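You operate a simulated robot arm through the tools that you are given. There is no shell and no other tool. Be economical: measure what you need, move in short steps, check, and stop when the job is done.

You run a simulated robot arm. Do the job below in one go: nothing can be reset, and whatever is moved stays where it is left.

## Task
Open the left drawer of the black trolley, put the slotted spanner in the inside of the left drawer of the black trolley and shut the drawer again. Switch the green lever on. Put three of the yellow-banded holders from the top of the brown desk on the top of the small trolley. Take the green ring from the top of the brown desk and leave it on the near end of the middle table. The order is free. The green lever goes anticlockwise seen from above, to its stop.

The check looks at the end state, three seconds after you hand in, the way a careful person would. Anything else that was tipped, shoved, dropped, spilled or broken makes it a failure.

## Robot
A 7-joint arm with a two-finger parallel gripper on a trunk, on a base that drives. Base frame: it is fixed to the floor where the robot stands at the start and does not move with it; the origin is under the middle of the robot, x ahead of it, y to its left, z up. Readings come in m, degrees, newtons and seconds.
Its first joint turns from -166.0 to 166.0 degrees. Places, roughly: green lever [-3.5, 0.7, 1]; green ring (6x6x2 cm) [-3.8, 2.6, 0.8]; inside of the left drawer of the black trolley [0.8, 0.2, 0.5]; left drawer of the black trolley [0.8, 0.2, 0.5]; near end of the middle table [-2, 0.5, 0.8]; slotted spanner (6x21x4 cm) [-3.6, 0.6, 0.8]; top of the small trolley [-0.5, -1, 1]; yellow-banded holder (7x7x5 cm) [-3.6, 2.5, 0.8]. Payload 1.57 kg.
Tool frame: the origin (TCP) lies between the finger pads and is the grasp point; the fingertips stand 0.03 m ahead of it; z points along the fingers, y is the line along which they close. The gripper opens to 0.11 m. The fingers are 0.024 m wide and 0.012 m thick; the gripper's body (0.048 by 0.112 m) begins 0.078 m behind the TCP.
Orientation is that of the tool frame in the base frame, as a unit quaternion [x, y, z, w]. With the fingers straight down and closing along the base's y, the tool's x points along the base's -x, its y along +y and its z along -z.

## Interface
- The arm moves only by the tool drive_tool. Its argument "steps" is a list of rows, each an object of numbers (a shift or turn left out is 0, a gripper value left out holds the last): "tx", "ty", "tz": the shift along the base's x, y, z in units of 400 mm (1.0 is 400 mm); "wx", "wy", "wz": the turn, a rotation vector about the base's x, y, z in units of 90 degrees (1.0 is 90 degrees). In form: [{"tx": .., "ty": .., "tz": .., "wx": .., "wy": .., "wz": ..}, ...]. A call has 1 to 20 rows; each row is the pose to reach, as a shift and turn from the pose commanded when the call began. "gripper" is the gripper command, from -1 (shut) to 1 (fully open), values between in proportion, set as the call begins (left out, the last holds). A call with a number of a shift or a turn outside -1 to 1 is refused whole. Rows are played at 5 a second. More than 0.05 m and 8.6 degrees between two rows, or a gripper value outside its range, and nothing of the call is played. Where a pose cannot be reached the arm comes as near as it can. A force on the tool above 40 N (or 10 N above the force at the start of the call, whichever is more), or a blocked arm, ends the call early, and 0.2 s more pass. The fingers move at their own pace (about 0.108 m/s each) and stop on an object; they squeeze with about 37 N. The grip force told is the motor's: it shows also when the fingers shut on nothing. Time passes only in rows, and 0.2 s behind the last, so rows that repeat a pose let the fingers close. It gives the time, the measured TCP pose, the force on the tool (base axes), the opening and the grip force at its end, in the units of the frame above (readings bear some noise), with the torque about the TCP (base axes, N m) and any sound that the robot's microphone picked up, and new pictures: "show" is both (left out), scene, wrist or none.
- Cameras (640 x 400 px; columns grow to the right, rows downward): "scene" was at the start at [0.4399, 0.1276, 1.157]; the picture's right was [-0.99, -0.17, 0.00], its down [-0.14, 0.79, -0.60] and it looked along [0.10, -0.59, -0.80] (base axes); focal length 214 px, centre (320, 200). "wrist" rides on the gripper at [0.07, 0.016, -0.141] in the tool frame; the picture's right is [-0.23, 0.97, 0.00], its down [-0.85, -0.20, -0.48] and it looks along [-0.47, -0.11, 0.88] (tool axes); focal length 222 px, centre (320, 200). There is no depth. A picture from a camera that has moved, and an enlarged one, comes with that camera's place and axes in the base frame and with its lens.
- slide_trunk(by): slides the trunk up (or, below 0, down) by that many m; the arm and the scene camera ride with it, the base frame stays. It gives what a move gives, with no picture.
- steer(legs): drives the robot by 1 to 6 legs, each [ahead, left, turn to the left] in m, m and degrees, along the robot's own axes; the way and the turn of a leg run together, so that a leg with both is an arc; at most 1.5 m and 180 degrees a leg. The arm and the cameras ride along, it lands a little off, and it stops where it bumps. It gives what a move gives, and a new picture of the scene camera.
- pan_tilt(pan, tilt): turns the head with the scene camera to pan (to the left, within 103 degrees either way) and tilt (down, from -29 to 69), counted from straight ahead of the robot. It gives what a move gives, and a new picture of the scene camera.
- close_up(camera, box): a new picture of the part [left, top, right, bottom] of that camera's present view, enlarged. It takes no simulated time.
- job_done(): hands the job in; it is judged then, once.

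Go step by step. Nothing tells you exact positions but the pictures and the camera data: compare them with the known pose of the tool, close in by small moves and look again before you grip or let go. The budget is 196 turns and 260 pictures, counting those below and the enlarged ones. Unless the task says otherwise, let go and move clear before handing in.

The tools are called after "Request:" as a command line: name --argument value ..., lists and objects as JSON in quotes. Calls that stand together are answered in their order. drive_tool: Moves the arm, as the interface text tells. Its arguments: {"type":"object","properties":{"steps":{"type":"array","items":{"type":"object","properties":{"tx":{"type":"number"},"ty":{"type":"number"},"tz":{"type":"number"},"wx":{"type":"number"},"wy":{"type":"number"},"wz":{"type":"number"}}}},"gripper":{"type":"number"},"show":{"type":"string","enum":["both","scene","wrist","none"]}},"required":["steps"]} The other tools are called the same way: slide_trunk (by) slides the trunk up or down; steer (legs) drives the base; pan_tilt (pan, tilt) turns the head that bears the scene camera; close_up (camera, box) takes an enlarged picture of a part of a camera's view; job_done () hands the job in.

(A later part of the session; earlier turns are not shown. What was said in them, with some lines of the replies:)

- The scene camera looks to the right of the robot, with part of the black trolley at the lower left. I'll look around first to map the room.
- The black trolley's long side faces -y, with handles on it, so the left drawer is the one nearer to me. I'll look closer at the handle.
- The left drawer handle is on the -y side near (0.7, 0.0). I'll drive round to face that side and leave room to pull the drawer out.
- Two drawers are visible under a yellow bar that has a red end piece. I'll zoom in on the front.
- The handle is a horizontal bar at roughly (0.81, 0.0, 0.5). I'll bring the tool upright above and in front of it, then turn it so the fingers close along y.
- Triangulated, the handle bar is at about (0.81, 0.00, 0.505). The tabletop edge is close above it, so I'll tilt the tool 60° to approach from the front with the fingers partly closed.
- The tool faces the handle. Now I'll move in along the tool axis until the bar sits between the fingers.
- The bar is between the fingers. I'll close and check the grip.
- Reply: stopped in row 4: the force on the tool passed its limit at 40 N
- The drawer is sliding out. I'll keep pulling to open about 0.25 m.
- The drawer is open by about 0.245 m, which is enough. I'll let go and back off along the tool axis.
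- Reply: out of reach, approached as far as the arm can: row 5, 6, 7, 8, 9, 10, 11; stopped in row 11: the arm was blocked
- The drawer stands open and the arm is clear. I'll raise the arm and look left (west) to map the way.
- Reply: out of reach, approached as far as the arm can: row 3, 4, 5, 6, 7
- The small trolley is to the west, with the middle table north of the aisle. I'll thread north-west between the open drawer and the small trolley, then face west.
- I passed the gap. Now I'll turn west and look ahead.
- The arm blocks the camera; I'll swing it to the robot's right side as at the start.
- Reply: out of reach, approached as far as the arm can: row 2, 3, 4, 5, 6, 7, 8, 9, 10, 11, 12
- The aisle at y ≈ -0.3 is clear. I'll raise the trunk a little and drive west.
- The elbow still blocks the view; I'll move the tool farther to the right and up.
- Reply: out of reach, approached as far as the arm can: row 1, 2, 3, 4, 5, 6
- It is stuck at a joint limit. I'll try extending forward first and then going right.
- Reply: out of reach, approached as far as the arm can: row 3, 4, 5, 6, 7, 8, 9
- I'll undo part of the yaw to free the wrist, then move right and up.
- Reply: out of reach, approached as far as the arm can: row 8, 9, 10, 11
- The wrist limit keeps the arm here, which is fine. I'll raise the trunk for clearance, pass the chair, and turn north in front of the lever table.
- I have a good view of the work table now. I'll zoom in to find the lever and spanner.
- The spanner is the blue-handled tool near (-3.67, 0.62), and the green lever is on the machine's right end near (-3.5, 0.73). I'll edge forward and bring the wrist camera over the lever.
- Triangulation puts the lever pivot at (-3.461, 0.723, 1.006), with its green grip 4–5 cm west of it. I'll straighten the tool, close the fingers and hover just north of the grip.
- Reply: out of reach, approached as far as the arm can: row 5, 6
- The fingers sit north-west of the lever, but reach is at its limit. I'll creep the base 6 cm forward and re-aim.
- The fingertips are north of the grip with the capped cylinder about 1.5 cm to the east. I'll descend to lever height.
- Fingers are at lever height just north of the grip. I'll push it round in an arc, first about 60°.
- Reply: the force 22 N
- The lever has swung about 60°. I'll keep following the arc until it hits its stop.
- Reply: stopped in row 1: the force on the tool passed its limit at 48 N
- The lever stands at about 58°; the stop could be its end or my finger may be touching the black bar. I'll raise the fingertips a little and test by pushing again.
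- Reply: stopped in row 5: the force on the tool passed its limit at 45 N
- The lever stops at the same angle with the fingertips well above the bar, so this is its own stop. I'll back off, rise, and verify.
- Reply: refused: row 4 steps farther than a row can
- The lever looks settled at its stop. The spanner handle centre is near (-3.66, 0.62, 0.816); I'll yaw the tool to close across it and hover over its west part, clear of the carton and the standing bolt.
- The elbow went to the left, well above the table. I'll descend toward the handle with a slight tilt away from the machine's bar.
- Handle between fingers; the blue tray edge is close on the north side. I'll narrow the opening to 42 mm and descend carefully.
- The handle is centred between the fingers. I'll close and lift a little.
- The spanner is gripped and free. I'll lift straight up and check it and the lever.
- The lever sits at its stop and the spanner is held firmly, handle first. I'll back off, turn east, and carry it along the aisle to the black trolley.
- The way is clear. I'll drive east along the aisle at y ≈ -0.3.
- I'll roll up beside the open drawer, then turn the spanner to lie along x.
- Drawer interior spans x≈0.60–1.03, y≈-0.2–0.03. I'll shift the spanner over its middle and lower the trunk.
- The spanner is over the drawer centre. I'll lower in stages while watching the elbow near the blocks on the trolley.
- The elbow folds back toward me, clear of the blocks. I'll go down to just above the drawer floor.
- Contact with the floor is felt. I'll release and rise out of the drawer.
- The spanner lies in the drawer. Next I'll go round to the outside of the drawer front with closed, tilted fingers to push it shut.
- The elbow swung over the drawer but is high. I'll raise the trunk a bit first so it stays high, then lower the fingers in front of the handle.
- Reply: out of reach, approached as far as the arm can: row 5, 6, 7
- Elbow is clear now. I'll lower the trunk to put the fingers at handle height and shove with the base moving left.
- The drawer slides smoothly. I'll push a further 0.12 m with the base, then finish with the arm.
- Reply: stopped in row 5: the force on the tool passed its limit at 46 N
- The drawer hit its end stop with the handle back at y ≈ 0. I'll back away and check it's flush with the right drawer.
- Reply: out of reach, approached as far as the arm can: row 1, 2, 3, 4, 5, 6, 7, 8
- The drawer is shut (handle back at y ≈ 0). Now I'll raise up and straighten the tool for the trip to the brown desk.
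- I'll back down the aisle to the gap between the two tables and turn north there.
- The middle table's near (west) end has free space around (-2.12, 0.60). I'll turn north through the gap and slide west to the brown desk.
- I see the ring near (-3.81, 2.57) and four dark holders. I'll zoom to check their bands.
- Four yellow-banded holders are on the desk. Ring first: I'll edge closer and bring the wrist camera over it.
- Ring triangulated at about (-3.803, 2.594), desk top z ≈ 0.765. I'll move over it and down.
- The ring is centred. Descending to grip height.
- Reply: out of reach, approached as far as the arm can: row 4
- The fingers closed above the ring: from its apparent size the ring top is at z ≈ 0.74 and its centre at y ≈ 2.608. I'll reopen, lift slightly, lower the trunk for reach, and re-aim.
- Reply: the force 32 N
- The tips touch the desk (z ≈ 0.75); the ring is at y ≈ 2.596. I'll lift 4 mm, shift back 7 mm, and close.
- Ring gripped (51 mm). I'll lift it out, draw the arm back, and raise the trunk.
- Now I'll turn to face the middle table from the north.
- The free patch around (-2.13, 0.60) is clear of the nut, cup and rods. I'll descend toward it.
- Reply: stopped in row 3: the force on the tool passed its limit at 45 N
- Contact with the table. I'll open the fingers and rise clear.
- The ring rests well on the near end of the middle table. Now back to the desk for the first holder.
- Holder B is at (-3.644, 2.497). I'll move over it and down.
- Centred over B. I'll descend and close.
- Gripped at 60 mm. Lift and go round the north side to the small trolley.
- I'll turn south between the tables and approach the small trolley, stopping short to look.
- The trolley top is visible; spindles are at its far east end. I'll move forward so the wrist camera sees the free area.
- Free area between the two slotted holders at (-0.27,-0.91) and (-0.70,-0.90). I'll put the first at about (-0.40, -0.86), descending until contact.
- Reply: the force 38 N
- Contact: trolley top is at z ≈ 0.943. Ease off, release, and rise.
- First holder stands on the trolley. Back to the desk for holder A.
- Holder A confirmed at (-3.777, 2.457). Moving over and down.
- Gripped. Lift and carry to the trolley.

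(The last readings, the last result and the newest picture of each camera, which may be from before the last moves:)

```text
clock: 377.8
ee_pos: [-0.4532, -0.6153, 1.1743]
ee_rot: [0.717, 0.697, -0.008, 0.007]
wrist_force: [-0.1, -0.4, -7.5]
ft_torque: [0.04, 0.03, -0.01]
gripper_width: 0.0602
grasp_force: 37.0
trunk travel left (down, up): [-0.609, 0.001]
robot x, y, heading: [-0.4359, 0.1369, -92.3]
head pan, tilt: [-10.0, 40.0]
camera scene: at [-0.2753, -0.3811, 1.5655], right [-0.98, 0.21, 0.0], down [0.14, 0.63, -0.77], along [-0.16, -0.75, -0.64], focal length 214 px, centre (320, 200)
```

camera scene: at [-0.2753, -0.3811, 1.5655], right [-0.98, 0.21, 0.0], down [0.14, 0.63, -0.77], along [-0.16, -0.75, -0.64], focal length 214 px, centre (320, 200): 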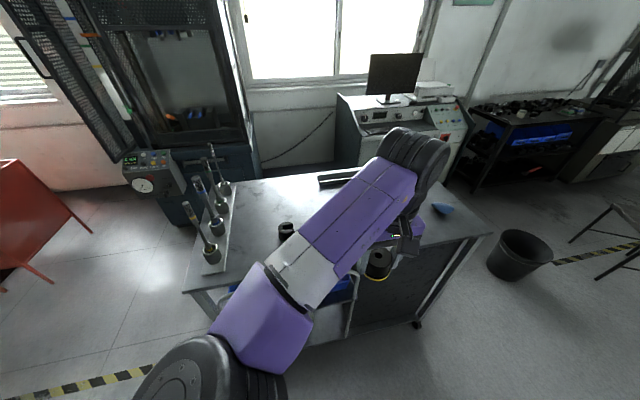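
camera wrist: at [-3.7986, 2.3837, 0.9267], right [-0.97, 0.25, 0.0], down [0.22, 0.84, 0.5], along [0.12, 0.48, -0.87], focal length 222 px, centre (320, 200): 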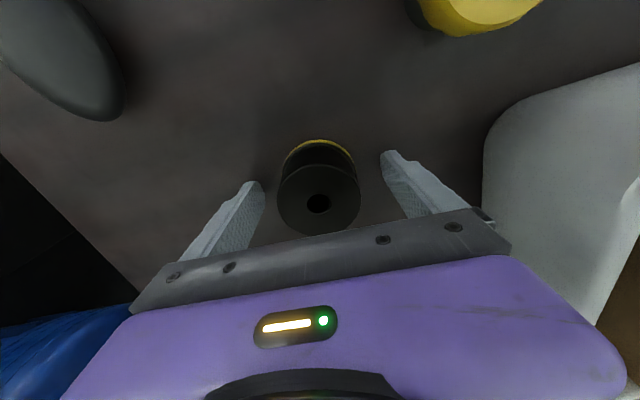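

Request:
steer --legs '[[0.22, 0.03, 0]]'

Request:
drive_tool --steps '[{}]' --show "wrist"

```text
clock: 379.5
ee_pos: [-0.4313, -0.8369, 1.1747]
ee_rot: [0.717, 0.697, -0.008, 0.006]
wrist_force: [-0.4, 1.3, -8.2]
ft_torque: [0.03, -0.01, 0.01]
gripper_width: 0.0603
grasp_force: 37.0
trunk travel left (down, up): [-0.609, 0.001]
robot x, y, heading: [-0.4157, -0.0855, -92.8]
head pan, tilt: [-10.0, 40.0]
camera scene: at [-0.2538, -0.6038, 1.5656], right [-0.98, 0.21, 0.0], down [0.14, 0.63, -0.77], along [-0.16, -0.75, -0.64], focal length 214 px, centre (320, 200)
```

scene: 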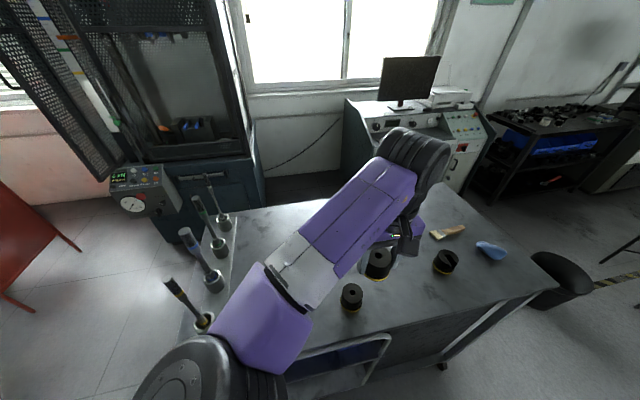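

```text
clock: 379.9
ee_pos: [-0.4315, -0.8375, 1.1731]
ee_rot: [0.717, 0.697, -0.008, 0.006]
wrist_force: [0.4, 0.5, -8.2]
ft_torque: [0.01, 0.0, 0.0]
gripper_width: 0.0603
grasp_force: 37.3
trunk travel left (down, up): [-0.609, 0.001]
robot x, y, heading: [-0.4213, -0.0854, -92.3]
head pan, tilt: [-10.0, 40.0]
camera wrist: at [-0.4135, -0.7657, 1.3131], right [0.97, -0.25, 0.0], down [-0.22, -0.84, 0.5], along [-0.12, -0.48, -0.87], focal length 222 px, centre (320, 200)
```

wrist: 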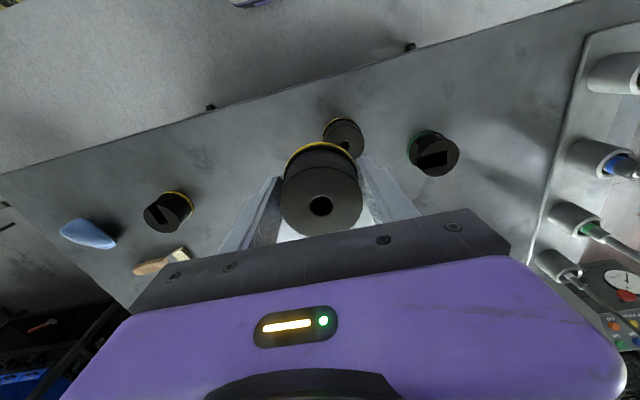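

Next spot: (-0.52, -0.93), clear of the first holder. Lowering.

Request:
drive_tool --steps '[{"tx": -0.08, "ty": -0.08}, {"tx": -0.15, "ty": -0.16}, {"tx": -0.22, "ty": -0.23, "tz": -0.04}, {"tx": -0.22, "ty": -0.23, "tz": -0.14}, {"tx": -0.22, "ty": -0.23, "tz": -0.24}, {"tx": -0.22, "ty": -0.23, "tz": -0.34}, {"tx": -0.22, "ty": -0.23, "tz": -0.42}, {"tx": -0.22, "ty": -0.23, "tz": -0.45}]' --show "wrist"

```text
clock: 381.7
ee_pos: [-0.5197, -0.9281, 0.9941]
ee_rot: [0.717, 0.697, -0.008, 0.007]
wrist_force: [0.2, 0.3, -7.8]
ft_torque: [0.04, 0.03, -0.01]
gripper_width: 0.0603
grasp_force: 36.2
trunk travel left (down, up): [-0.609, 0.001]
robot x, y, heading: [-0.4178, -0.0883, -92.4]
head pan, tilt: [-10.0, 40.0]
camera wrist: at [-0.5016, -0.8572, 1.1331], right [0.97, -0.25, 0.0], down [-0.22, -0.84, 0.5], along [-0.12, -0.48, -0.87], focal length 222 px, centre (320, 200)
```

wrist: 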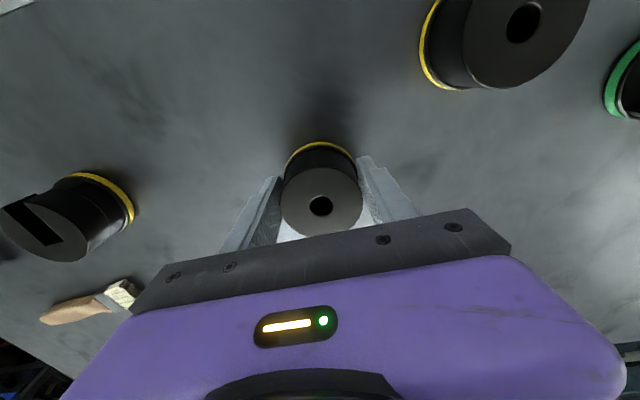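

Request:
drive_tool --steps '[{"tz": -0.01}, {"tz": -0.02}, {"tz": -0.026}, {"tz": -0.031}]' --show "none"

```text
clock: 382.7
ee_pos: [-0.5214, -0.9301, 0.9837]
ee_rot: [0.717, 0.697, -0.011, 0.008]
wrist_force: [-1.2, -0.3, 28.0]
ft_torque: [-0.14, -0.05, -0.21]
gripper_width: 0.0605
grasp_force: 36.7
trunk travel left (down, up): [-0.609, 0.001]
robot x, y, heading: [-0.4216, -0.0845, -92.4]
head pan, tilt: [-10.0, 40.0]
```

Contact; releasing and rising.

Request:
drive_tool --steps '[{"tz": 0.006}, {"tz": 0.006}, {"tz": 0.006}]' --gripper 0.45 --show "none"

Request:
drive_tool --steps '[{"tz": 0.08}, {"tz": 0.16}, {"tz": 0.24}, {"tz": 0.32}, {"tz": 0.4}, {"tz": 0.5, "ty": 0.05}, {"tz": 0.5, "ty": 0.15}, {"tz": 0.5, "ty": 0.25}]' --show "wrist"

```text
clock: 383.5
ee_pos: [-0.5191, -0.9282, 0.9835]
ee_rot: [0.717, 0.697, -0.008, 0.006]
wrist_force: [0.4, -0.5, 0.5]
ft_torque: [0.02, -0.01, 0.01]
gripper_width: 0.0798
grasp_force: 0.0
trunk travel left (down, up): [-0.609, 0.001]
robot x, y, heading: [-0.4172, -0.082, -92.4]
head pan, tilt: [-10.0, 40.0]
```

```text
clock: 385.3
ee_pos: [-0.521, -0.8267, 1.1859]
ee_rot: [0.717, 0.697, -0.009, 0.006]
wrist_force: [0.9, -0.6, 0.5]
ft_torque: [-0.01, -0.02, -0.03]
gripper_width: 0.0798
grasp_force: 0.0
trunk travel left (down, up): [-0.609, 0.001]
robot x, y, heading: [-0.4166, -0.0855, -92.3]
head pan, tilt: [-10.0, 40.0]
camera wrist: at [-0.5029, -0.7565, 1.3254], right [0.97, -0.25, 0.0], down [-0.22, -0.84, 0.5], along [-0.12, -0.48, -0.87], focal length 222 px, centre (320, 200)
```

wrist: 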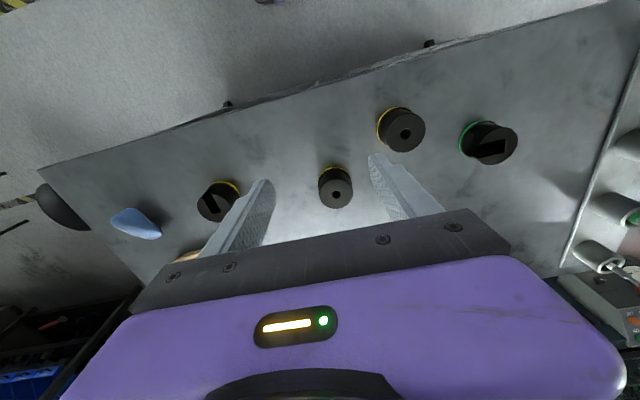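

Two holders placed. Back to the desk for the one on its left side.

Request:
steer --legs '[[-1.4, 0.1, 0], [-0.18, 0, 2.3], [0, 0, -90], [1.5, 0, 0], [1.5, 0, 0], [0.88, 0, 0]]'

Request:
steer --legs '[[0, 0, -90]]'

Request:
drive_tool --steps '[{}]' --gripper 0.8 --show "wrist"

```text
clock: 415.4
ee_pos: [-4.8168, 1.6369, 1.1869]
ee_rot: [1.0, 0.004, -0.011, -0.001]
wrist_force: [0.6, -0.3, -0.1]
ft_torque: [-0.03, 0.04, -0.03]
gripper_width: 0.0795
grasp_force: 0.0
trunk travel left (down, up): [-0.609, 0.001]
robot x, y, heading: [-4.0722, 1.5614, 179.7]
head pan, tilt: [-10.0, 40.0]
camera scene: at [-4.5829, 1.3789, 1.5656], right [0.18, 0.98, 0.0], down [0.63, -0.12, -0.77], along [-0.75, 0.14, -0.64], focal length 214 px, centre (320, 200)
```

scene: 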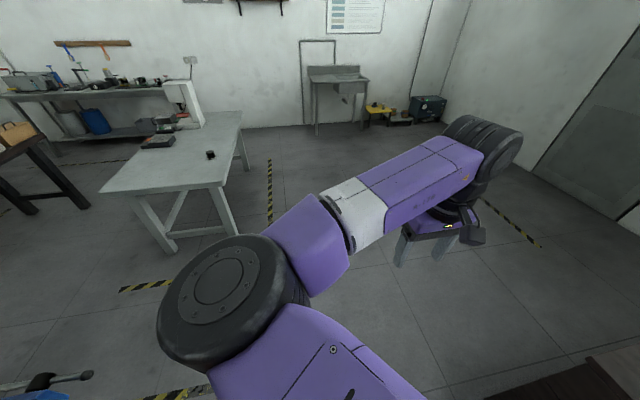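

```text
clock: 419.6
ee_pos: [-4.0047, 2.307, 1.1871]
ee_rot: [0.714, -0.7, -0.007, -0.008]
wrist_force: [-0.1, 0.2, -0.3]
ft_torque: [0.01, 0.0, -0.01]
gripper_width: 0.0798
grasp_force: 0.0
trunk travel left (down, up): [-0.609, 0.001]
robot x, y, heading: [-4.0711, 1.559, 90.5]
head pan, tilt: [-10.0, 40.0]
camera scene: at [-4.2604, 2.0699, 1.5656], right [0.99, -0.17, 0.0], down [-0.11, -0.63, -0.77], along [0.13, 0.76, -0.64], focal length 214 px, centre (320, 200)
```

scene: 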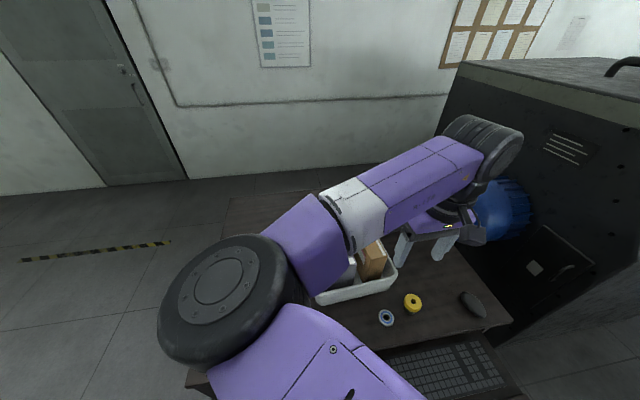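

```text
clock: 420.0
ee_pos: [-4.0051, 2.3065, 1.1868]
ee_rot: [0.714, -0.7, -0.007, -0.008]
wrist_force: [0.4, -0.6, 0.2]
ft_torque: [-0.02, -0.01, 0.03]
gripper_width: 0.099
grasp_force: 0.0
trunk travel left (down, up): [-0.609, 0.001]
robot x, y, heading: [-4.0706, 1.5595, 90.8]
head pan, tilt: [-10.0, 40.0]
camera wrist: at [-4.0204, 2.2332, 1.3253], right [-0.98, 0.21, 0.0], down [0.18, 0.85, 0.5], along [0.1, 0.49, -0.87], focal length 222 px, centre (320, 200)
```

wrist: 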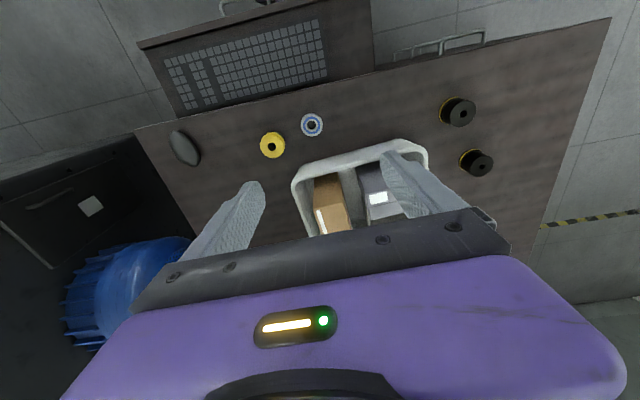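

Holder D is at (-4.315, 2.375). I'll slide the base left and move over it.

Request:
steer --legs '[[0, 0.2, 0]]'

Request:
drive_tool --steps '[{"tx": -0.1, "ty": 0.05}, {"tx": -0.2, "ty": 0.11}, {"tx": -0.27, "ty": 0.168}, {"tx": -0.27, "ty": 0.168, "tz": -0.1}, {"tx": -0.27, "ty": 0.168, "tz": -0.2}, {"tx": -0.27, "ty": 0.168, "tz": -0.3}, {"tx": -0.27, "ty": 0.168, "tz": -0.4}, {"tx": -0.27, "ty": 0.168, "tz": -0.5}, {"tx": -0.27, "ty": 0.168, "tz": -0.6}]'

```text
clock: 421.6
ee_pos: [-4.2032, 2.3052, 1.186]
ee_rot: [0.713, -0.701, -0.006, -0.008]
wrist_force: [1.2, 0.3, -0.1]
ft_torque: [-0.01, 0.0, -0.03]
gripper_width: 0.0989
grasp_force: 0.0
trunk travel left (down, up): [-0.609, 0.001]
robot x, y, heading: [-4.2694, 1.5616, 90.4]
head pan, tilt: [-10.0, 40.0]
camera scene: at [-4.4595, 2.0692, 1.5656], right [0.99, -0.17, 0.0], down [-0.11, -0.63, -0.77], along [0.13, 0.76, -0.64], focal length 214 px, centre (320, 200)
```

scene: 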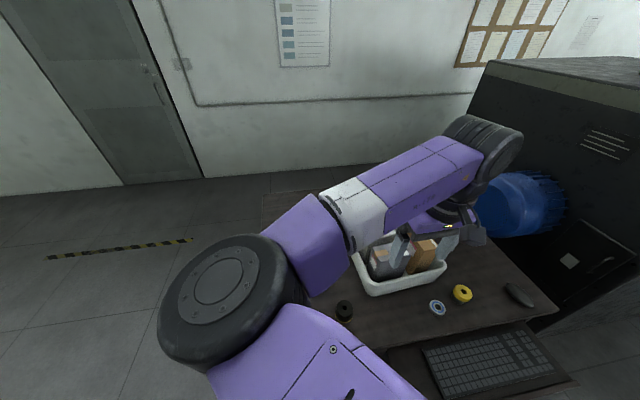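

```text
clock: 423.6
ee_pos: [-4.3113, 2.3715, 0.9465]
ee_rot: [0.714, -0.7, -0.006, -0.007]
wrist_force: [0.2, -0.1, -0.7]
ft_torque: [0.0, -0.02, 0.0]
gripper_width: 0.0989
grasp_force: 0.0
trunk travel left (down, up): [-0.609, 0.001]
robot x, y, heading: [-4.2732, 1.5622, 90.4]
head pan, tilt: [-10.0, 40.0]
camera scene: at [-4.4598, 2.0691, 1.5657], right [0.99, -0.17, 0.0], down [-0.11, -0.63, -0.77], along [0.13, 0.76, -0.64], focal length 214 px, centre (320, 200)
camera wrist: at [-4.3263, 2.2987, 1.0847], right [-0.98, 0.21, 0.0], down [0.18, 0.85, 0.5], along [0.1, 0.49, -0.87], focal length 222 px, centre (320, 200)
```

scene: 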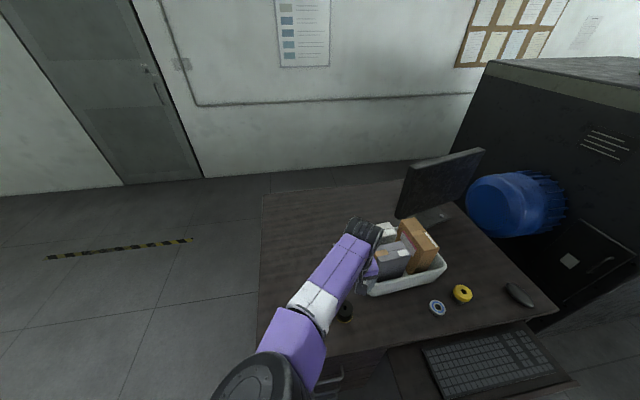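
wrist: 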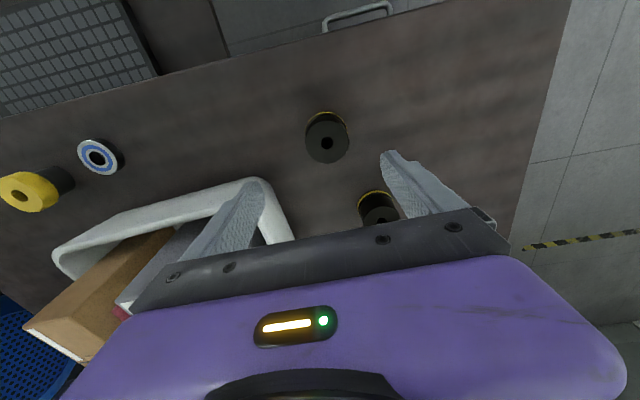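

The bin's corner is close on the east, so I'll yaw the gripper 45° so its body runs clear of it.

Request:
drive_tool --steps '[{"tx": -0.005, "wz": -0.09}, {"tx": -0.01, "wz": -0.18}, {"tx": -0.015, "wz": -0.27}, {"tx": -0.019, "wz": -0.36}, {"tx": -0.019, "wz": -0.45}, {"tx": -0.019, "wz": -0.5}, {"tx": -0.019, "wz": -0.5, "tz": -0.08}, {"tx": -0.019, "wz": -0.5, "tz": -0.14}]' --show "wrist"

```text
clock: 425.4
ee_pos: [-4.3186, 2.3712, 0.89]
ee_rot: [-0.39, 0.921, 0.003, 0.01]
wrist_force: [0.7, 0.0, -0.7]
ft_torque: [0.0, 0.01, -0.01]
gripper_width: 0.0989
grasp_force: 0.1
trunk travel left (down, up): [-0.609, 0.001]
robot x, y, heading: [-4.2741, 1.5617, 90.5]
head pan, tilt: [-10.0, 40.0]
camera wrist: at [-4.382, 2.33, 1.0283], right [-0.54, 0.84, 0.0], down [0.73, 0.47, 0.5], along [0.42, 0.27, -0.87], focal length 222 px, centre (320, 200)
```

wrist: 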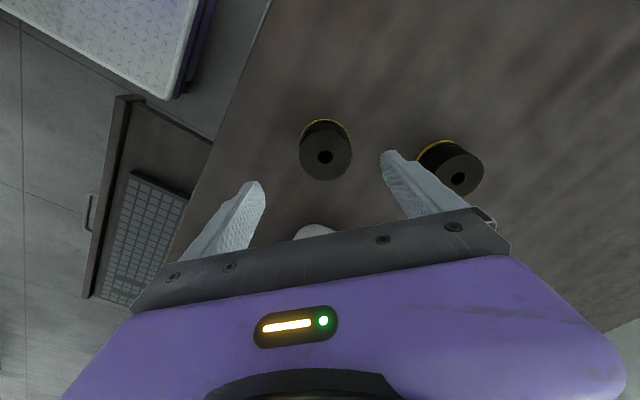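

Request:
drive_tool --steps '[{"ty": 0.01, "tz": -0.08}, {"ty": 0.01, "tz": -0.16}, {"ty": 0.01, "tz": -0.22}, {"ty": 0.01, "tz": -0.255}]' --gripper 0.65 --show "wrist"

Request:
drive_tool --steps '[{}, {}, {}, {}]' --gripper -1 --show "none"

```text
clock: 426.4
ee_pos: [-4.3209, 2.3769, 0.7879]
ee_rot: [-0.391, 0.92, 0.003, 0.01]
wrist_force: [0.5, 0.0, 0.4]
ft_torque: [0.02, 0.02, 0.0]
gripper_width: 0.0909
grasp_force: 0.0
trunk travel left (down, up): [-0.609, 0.001]
robot x, y, heading: [-4.2763, 1.5593, 90.2]
head pan, tilt: [-10.0, 40.0]
camera wrist: at [-4.383, 2.3353, 0.9271], right [-0.54, 0.84, 0.0], down [0.73, 0.47, 0.5], along [0.42, 0.27, -0.87], focal length 222 px, centre (320, 200)
```

wrist: 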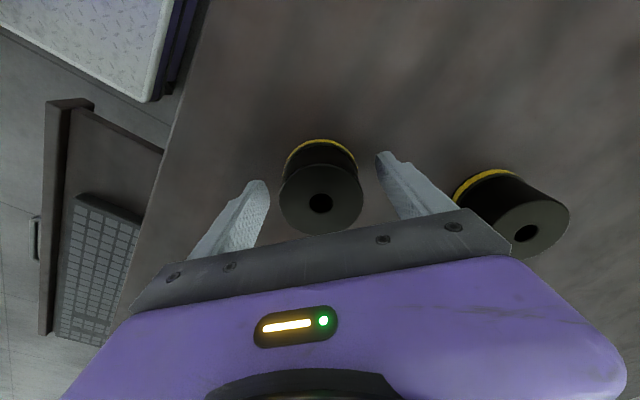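

```text
clock: 427.4
ee_pos: [-4.3199, 2.3763, 0.787]
ee_rot: [-0.391, 0.92, 0.004, 0.011]
wrist_force: [-0.8, 2.2, -0.2]
ft_torque: [0.24, 0.09, 0.0]
gripper_width: 0.0609
grasp_force: 36.9
trunk travel left (down, up): [-0.609, 0.001]
robot x, y, heading: [-4.2743, 1.5566, 90.4]
head pan, tilt: [-10.0, 40.0]
```

Gripped. Lift, yaw back, and carry the third holder to the trolley.

Request:
drive_tool --steps '[{"tz": 0.1}, {"tz": 0.2}, {"tz": 0.3}, {"tz": 0.4}, {"tz": 0.5, "wz": 0.08}, {"tz": 0.6, "wz": 0.16}, {"tz": 0.7, "wz": 0.24}, {"tz": 0.8, "wz": 0.32}, {"tz": 0.9, "wz": 0.41}, {"tz": 0.97, "wz": 0.5}]' --show "wrist"

Request:
steer --legs '[[-0.05, 0, 0], [0, 0, -90.4], [1.4, 0, 0], [1.4, 0, 0], [1.15, 0, 0]]'

Request:
steer --legs '[[0, 0, -90], [1.4, -0.08, 0]]'

```text
clock: 429.6
ee_pos: [-4.3183, 2.3783, 1.1751]
ee_rot: [0.714, -0.7, -0.007, -0.008]
wrist_force: [-0.3, 0.8, -7.9]
ft_torque: [-0.02, 0.01, 0.0]
gripper_width: 0.0611
grasp_force: 36.3
trunk travel left (down, up): [-0.609, 0.001]
robot x, y, heading: [-4.2718, 1.5583, 90.2]
head pan, tilt: [-10.0, 40.0]
camera wrist: at [-4.3345, 2.3044, 1.3152], right [-0.98, 0.21, 0.0], down [0.18, 0.85, 0.5], along [0.1, 0.48, -0.87], focal length 222 px, centre (320, 200)
```

wrist: 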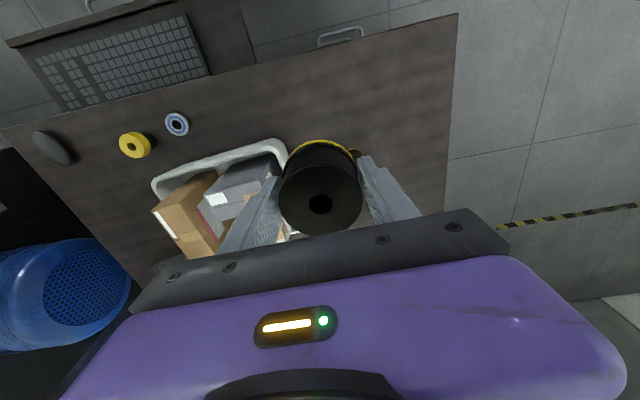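

```text
clock: 452.8
ee_pos: [0.4457, 1.3783, 1.1758]
ee_rot: [0.021, 1.0, -0.002, 0.01]
wrist_force: [0.1, -0.6, -7.3]
ft_torque: [-0.03, 0.03, 0.0]
gripper_width: 0.0604
grasp_force: 37.3
trunk travel left (down, up): [-0.609, 0.001]
robot x, y, heading: [-0.3752, 1.3819, -3.3]
head pan, tilt: [-10.0, 40.0]
camera scene: at [0.1467, 1.5379, 1.5655], right [-0.23, -0.97, 0.0], down [-0.63, 0.15, -0.77], along [0.75, -0.18, -0.64], focal length 214 px, centre (320, 200)
```

scene: 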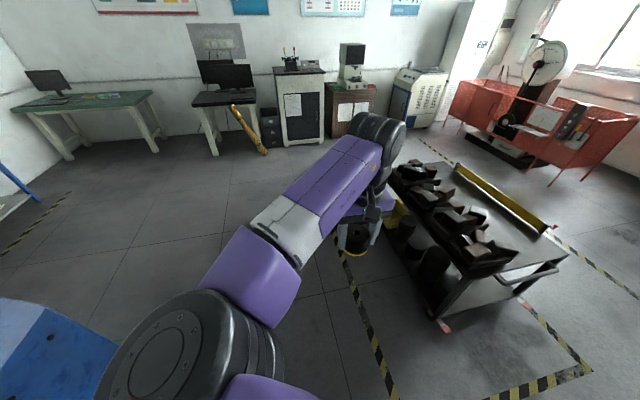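

```text
clock: 463.6
ee_pos: [-0.551, -0.8144, 1.1736]
ee_rot: [0.724, 0.689, -0.007, 0.006]
wrist_force: [0.5, -0.2, -7.9]
ft_torque: [0.03, -0.01, 0.0]
gripper_width: 0.0603
grasp_force: 36.4
trunk travel left (down, up): [-0.609, 0.001]
robot x, y, heading: [-0.5439, 0.0067, -93.5]
head pan, tilt: [-10.0, 40.0]
stopped in leg 2: the robot was blocked; the commanded pose is now the measured one
camera scene: at [-0.3885, -0.5168, 1.5654], right [-0.97, 0.23, 0.0], down [0.15, 0.63, -0.77], along [-0.18, -0.74, -0.64], focal length 214 px, centre (320, 200)
```

scene: 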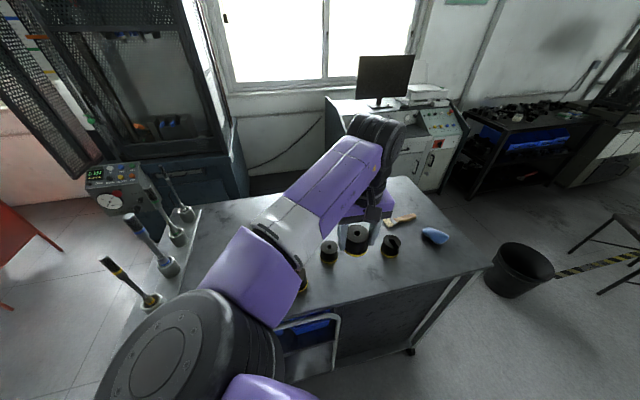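

The base was blocked, probably touching the middle table's corner on my right rear. I'll move away east and inspect that table.

Request:
steer --legs '[[0, 0.12, 0]]'

Request:
pan_tilt --pan -103 --tilt 35

```text
clock: 464.8
ee_pos: [-0.4287, -0.8232, 1.1739]
ee_rot: [0.723, 0.691, -0.007, 0.007]
wrist_force: [-1.3, -1.0, -7.6]
ft_torque: [0.04, 0.0, 0.02]
gripper_width: 0.0602
grasp_force: 37.1
trunk travel left (down, up): [-0.609, 0.001]
robot x, y, heading: [-0.4243, -0.0031, -93.6]
head pan, tilt: [-10.0, 40.0]
camera scene: at [-0.2673, -0.524, 1.5655], right [-0.97, 0.23, 0.0], down [0.15, 0.63, -0.77], along [-0.18, -0.74, -0.64], focal length 214 px, centre (320, 200)
```

scene: 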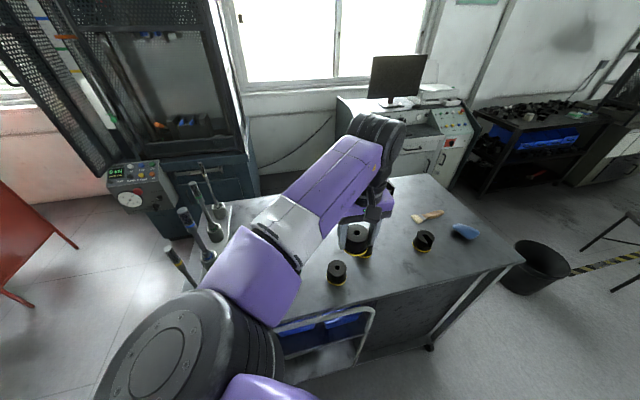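

```text
clock: 466.5
ee_pos: [-0.4269, -0.8221, 1.1753]
ee_rot: [0.724, 0.69, -0.007, 0.006]
wrist_force: [0.8, -0.2, -8.7]
ft_torque: [-0.01, 0.01, 0.01]
gripper_width: 0.0602
grasp_force: 37.2
trunk travel left (down, up): [-0.609, 0.001]
robot x, y, heading: [-0.4212, -0.0022, -93.5]
head pan, tilt: [-103.0, 35.0]
camera scene: at [-0.3316, -0.4164, 1.5731], right [0.28, 0.96, 0.0], down [0.55, -0.16, -0.82], along [-0.79, 0.23, -0.57], focal length 214 px, centre (320, 200)
```

scene: 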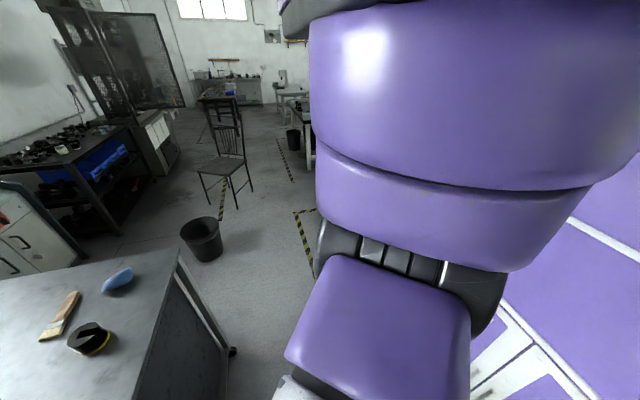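

I'm clear now; I'll check that table after placing. Moving the third holder to (-0.625, -0.845).

Request:
drive_tool --steps '[{"tx": -0.1, "ty": -0.01}, {"tx": -0.2, "ty": -0.02}, {"tx": -0.3, "ty": -0.035}, {"tx": -0.4, "ty": -0.05}, {"tx": -0.495, "ty": -0.057}, {"tx": -0.495, "ty": -0.057, "tz": -0.1}, {"tx": -0.495, "ty": -0.057, "tz": -0.2}, {"tx": -0.495, "ty": -0.057, "tz": -0.3}]' --show "wrist"

```text
clock: 468.3
ee_pos: [-0.6272, -0.8473, 1.0593]
ee_rot: [0.724, 0.69, -0.007, 0.005]
wrist_force: [-0.9, -0.1, -8.0]
ft_torque: [0.03, 0.01, -0.03]
gripper_width: 0.0603
grasp_force: 36.9
trunk travel left (down, up): [-0.609, 0.001]
robot x, y, heading: [-0.4196, -0.003, -93.5]
head pan, tilt: [-103.0, 35.0]
camera wrist: at [-0.6073, -0.7756, 1.1976], right [0.96, -0.27, 0.0], down [-0.24, -0.84, 0.49], along [-0.13, -0.48, -0.87], focal length 222 px, centre (320, 200)
```

wrist: 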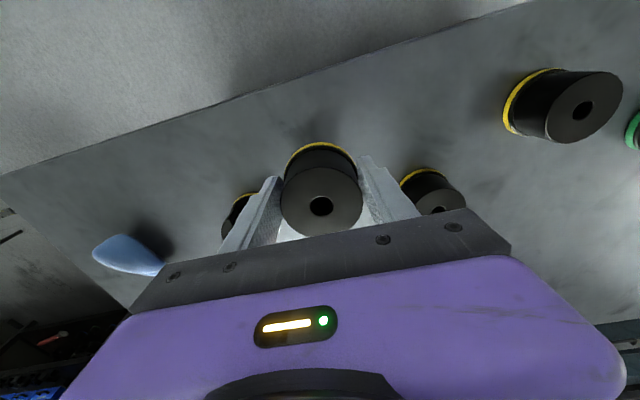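

Neighbours are well clear. Lowering to contact.

Request:
drive_tool --steps '[{"tz": -0.08}, {"tz": -0.15}, {"tz": -0.17}, {"tz": -0.18}, {"tz": -0.19}]' --show "none"

```text
clock: 469.5
ee_pos: [-0.6278, -0.8468, 0.9824]
ee_rot: [0.724, 0.689, -0.01, 0.009]
wrist_force: [0.7, -4.9, 26.9]
ft_torque: [-0.25, -0.37, -0.41]
gripper_width: 0.0602
grasp_force: 37.6
trunk travel left (down, up): [-0.609, 0.001]
robot x, y, heading: [-0.4214, -0.003, -93.6]
head pan, tilt: [-103.0, 35.0]
```

Request:
drive_tool --steps '[{"tz": 0.005}, {"tz": 0.005}, {"tz": 0.005}]' --gripper 0.4 --show "none"

Request:
drive_tool --steps '[{"tz": 0.08}, {"tz": 0.16}, {"tz": 0.24}, {"tz": 0.32}, {"tz": 0.4}, {"tz": 0.5, "ty": 0.05}, {"tz": 0.5, "ty": 0.15}, {"tz": 0.5, "ty": 0.25}]' --show "wrist"

```text
clock: 470.3
ee_pos: [-0.6255, -0.8452, 0.9804]
ee_rot: [0.724, 0.69, -0.006, 0.006]
wrist_force: [-2.8, 1.3, 2.8]
ft_torque: [0.06, -0.05, 0.1]
gripper_width: 0.0747
grasp_force: 0.0
trunk travel left (down, up): [-0.609, 0.001]
robot x, y, heading: [-0.4163, -0.0052, -93.6]
head pan, tilt: [-103.0, 35.0]
```

```text
clock: 472.1
ee_pos: [-0.6243, -0.7465, 1.1815]
ee_rot: [0.723, 0.69, -0.007, 0.007]
wrist_force: [0.1, -0.4, -0.7]
ft_torque: [0.01, 0.03, -0.02]
gripper_width: 0.077
grasp_force: 0.0
trunk travel left (down, up): [-0.609, 0.001]
robot x, y, heading: [-0.4162, -0.0007, -93.9]
head pan, tilt: [-103.0, 35.0]
camera wrist: at [-0.6052, -0.6749, 1.3213], right [0.96, -0.27, 0.0], down [-0.24, -0.84, 0.49], along [-0.13, -0.48, -0.87], focal length 222 px, centre (320, 200)
```

wrist: 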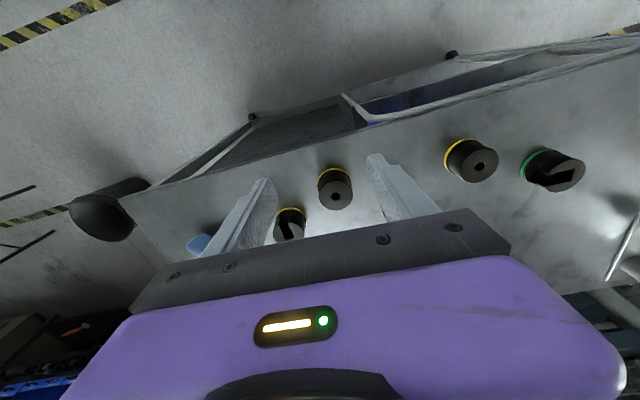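

All three holders stand on the trolley. Now I'll step east, turn west and check the middle table I brushed.

Request:
steer --legs '[[0.0, 0.25, 0], [0, 0, -86]]'

Request:
pan_tilt --pan -60 --tilt 40

Request:
pan_tilt --pan 60 --tilt 40

```text
clock: 477.6
ee_pos: [-0.9291, 0.1264, 1.181]
ee_rot: [1.0, 0.015, -0.009, -0.001]
wrist_force: [0.5, 0.2, 0.7]
ft_torque: [0.0, 0.01, 0.02]
gripper_width: 0.077
grasp_force: 0.0
trunk travel left (down, up): [-0.609, 0.001]
robot x, y, heading: [-0.1692, -0.0181, -179.0]
head pan, tilt: [-103.0, 35.0]
camera scene: at [-0.5766, -0.139, 1.5731], right [0.98, -0.21, 0.0], down [-0.12, -0.56, -0.82], along [0.17, 0.8, -0.57], focal length 214 px, centre (320, 200)
```

scene: 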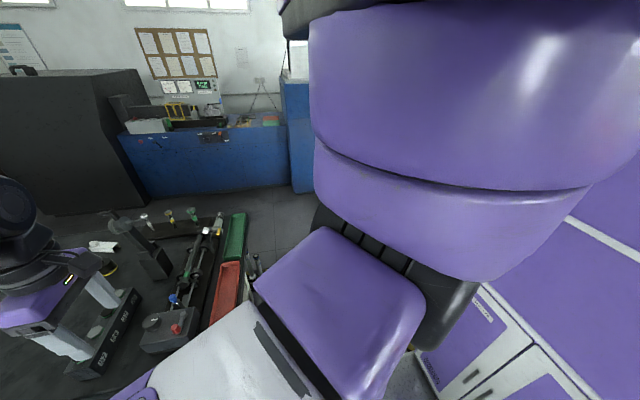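

```text
clock: 478.7
ee_pos: [-0.9285, 0.1278, 1.1813]
ee_rot: [1.0, 0.015, -0.01, -0.001]
wrist_force: [-0.2, 0.2, 0.5]
ft_torque: [0.04, 0.02, 0.02]
gripper_width: 0.0771
grasp_force: 0.1
trunk travel left (down, up): [-0.609, 0.001]
robot x, y, heading: [-0.1723, -0.0179, -178.9]
head pan, tilt: [-60.0, 40.0]
camera scene: at [-0.6386, -0.1522, 1.5656], right [0.86, 0.51, 0.0], down [0.33, -0.55, -0.77], along [-0.39, 0.66, -0.64], focal length 214 px, centre (320, 200)
```

scene: 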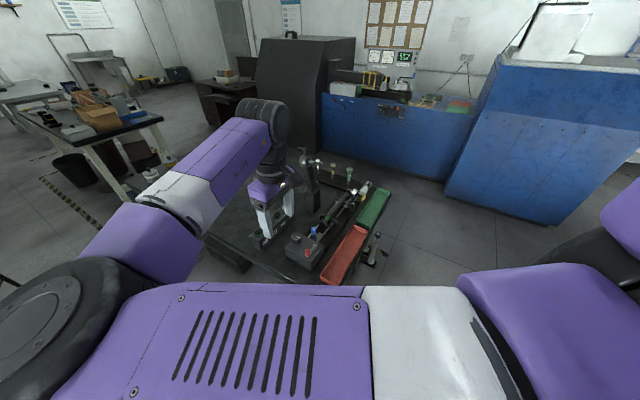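

```text
clock: 480.7
ee_pos: [-0.9281, 0.1267, 1.1818]
ee_rot: [1.0, 0.016, -0.01, -0.001]
wrist_force: [-0.5, 1.1, -0.1]
ft_torque: [0.02, -0.01, 0.0]
gripper_width: 0.0773
grasp_force: 0.0
trunk travel left (down, up): [-0.609, 0.001]
robot x, y, heading: [-0.1706, -0.0169, -179.2]
head pan, tilt: [60.0, 40.0]
camera scene: at [-0.6361, -0.2995, 1.5656], right [-0.87, 0.48, 0.0], down [0.31, 0.56, -0.77], along [-0.37, -0.67, -0.64], focal length 214 px, centre (320, 200)
```

scene: 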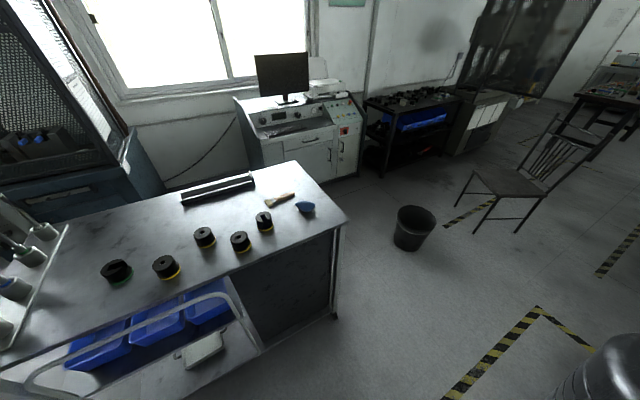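

The trolley looks right. I'll back off a bit to view the middle table's legs and contents properly.

Request:
steer --legs '[[0, 0.28, 0], [-0.35, 0, 0]]'

Request:
pan_tilt --pan -35 --tilt 30

```text
clock: 484.5
ee_pos: [-0.5743, -0.1427, 1.1818]
ee_rot: [1.0, 0.015, -0.01, -0.001]
wrist_force: [0.0, -0.9, -0.4]
ft_torque: [-0.02, 0.01, -0.02]
gripper_width: 0.0769
grasp_force: 0.1
trunk travel left (down, up): [-0.609, 0.001]
robot x, y, heading: [0.1835, -0.2881, -179.0]
head pan, tilt: [60.0, 40.0]
camera scene: at [-0.2823, -0.5686, 1.5655], right [-0.87, 0.49, 0.0], down [0.31, 0.56, -0.77], along [-0.37, -0.67, -0.64], focal length 214 px, centre (320, 200)
```

scene: 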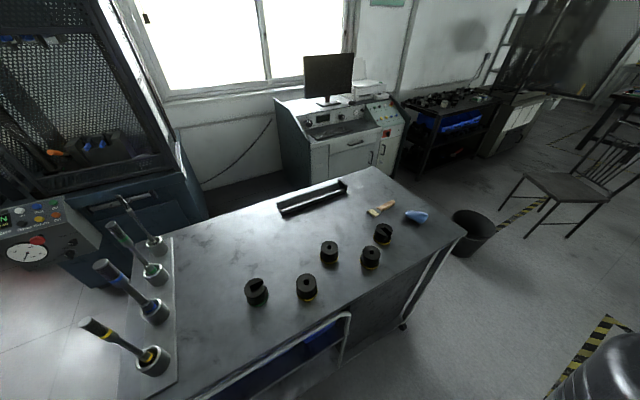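

```text
clock: 486.2
ee_pos: [-0.5737, -0.1424, 1.1822]
ee_rot: [1.0, 0.015, -0.01, -0.001]
wrist_force: [-0.1, -0.2, -0.8]
ft_torque: [0.05, -0.02, 0.0]
gripper_width: 0.0768
grasp_force: 0.0
trunk travel left (down, up): [-0.609, 0.001]
robot x, y, heading: [0.1831, -0.2863, -179.1]
head pan, tilt: [-35.0, 30.0]
camera scene: at [-0.3157, -0.4437, 1.5809], right [0.56, 0.83, 0.0], down [0.41, -0.28, -0.87], along [-0.72, 0.48, -0.5], focal length 214 px, centre (320, 200)
```

scene: 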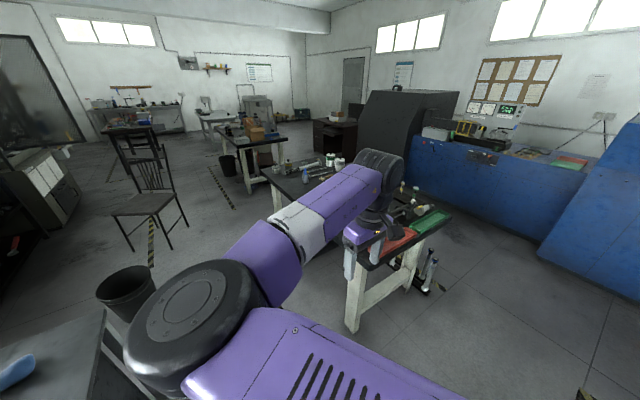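

Request:
close_up --camera "scene" --box '[250, 130, 470, 330]'

Request:
pan_tilt --pan -100 --tilt 50

```text
2.00 times, centred on (360, 230) of scene
camera zoom: at [-0.3157, -0.4437, 1.5809], right [0.56, 0.83, 0.0], down [0.41, -0.28, -0.87], along [-0.72, 0.48, -0.5], focal length 429 px, centre (240, 140)
```

zoom: 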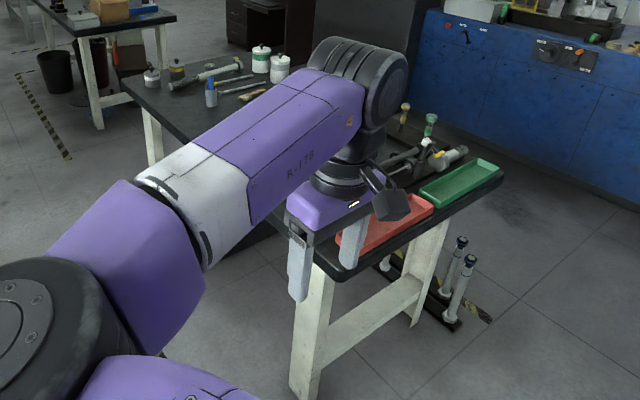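

```text
clock: 487.5
ee_pos: [-0.5745, -0.1417, 1.1822]
ee_rot: [1.0, 0.015, -0.009, -0.001]
wrist_force: [0.8, 0.1, -0.5]
ft_torque: [0.02, 0.0, -0.02]
gripper_width: 0.077
grasp_force: 0.0
trunk travel left (down, up): [-0.609, 0.001]
robot x, y, heading: [0.1856, -0.2912, -179.0]
head pan, tilt: [-100.0, 50.0]
camera scene: at [-0.2287, -0.4182, 1.5514], right [0.99, -0.16, 0.0], down [-0.12, -0.76, -0.64], along [0.1, 0.64, -0.77], focal length 214 px, centre (320, 200)
```

scene: 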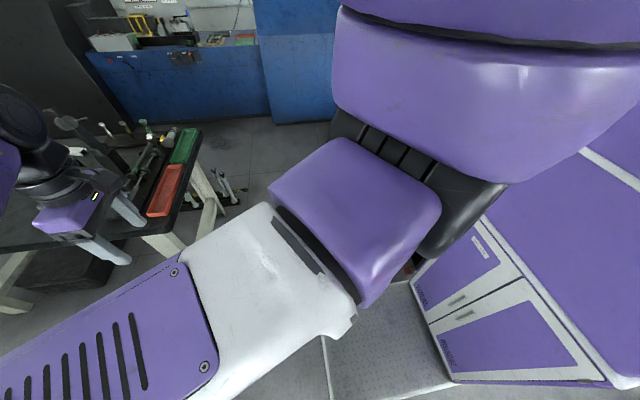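

Request:
close_up --camera "scene" --box '[0, 90, 270, 260]'

```text
2.35 times, centred on (135, 175) of scene
camera zoom: at [-0.2287, -0.4182, 1.5514], right [0.99, -0.16, 0.0], down [-0.12, -0.76, -0.64], along [0.1, 0.64, -0.77], focal length 505 px, centre (755, 259)
```

zoom: 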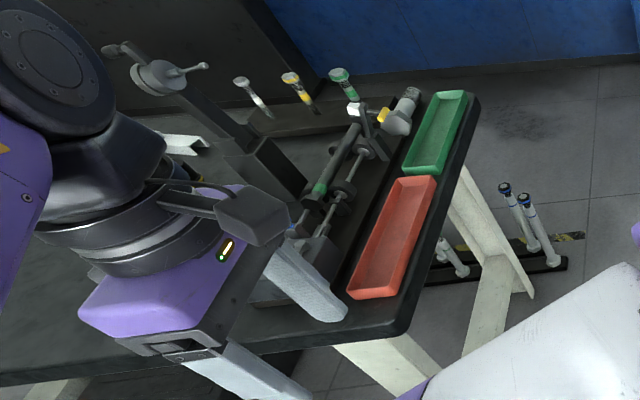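

Nothing was disturbed: the table, its trays and the rack all look as before, and the gripper is empty and clear. I'm handing in.

Request:
job_done

```text
The job is handed in.
```

I finished all four tasks and handed the job in; I don't have the check's result.

- **Spanner and drawer:** the slotted spanner is in the left drawer of the black trolley. The drawer is shut, with its handle back to within about 4 mm of where it started.
- **Green lever:** I pushed it anticlockwise until it stopped, at about 58°. I take that as its stop because two hard pushes both ended at that angle, but I had no other way to confirm it.
- **Holders:** three yellow-banded holders stand on the small trolley, and the fourth is still on the desk. A yellow-banded slotted one was already on the trolley.
- **Ring:** the green ring lies on the west end of the middle table. I read "near end" as that end because of the coordinates given.

**Bump:** on the last trip the base was blocked, most likely by a corner of the middle table. I looked afterwards and the table had not moved noticeably. Everything I could see on it was upright.
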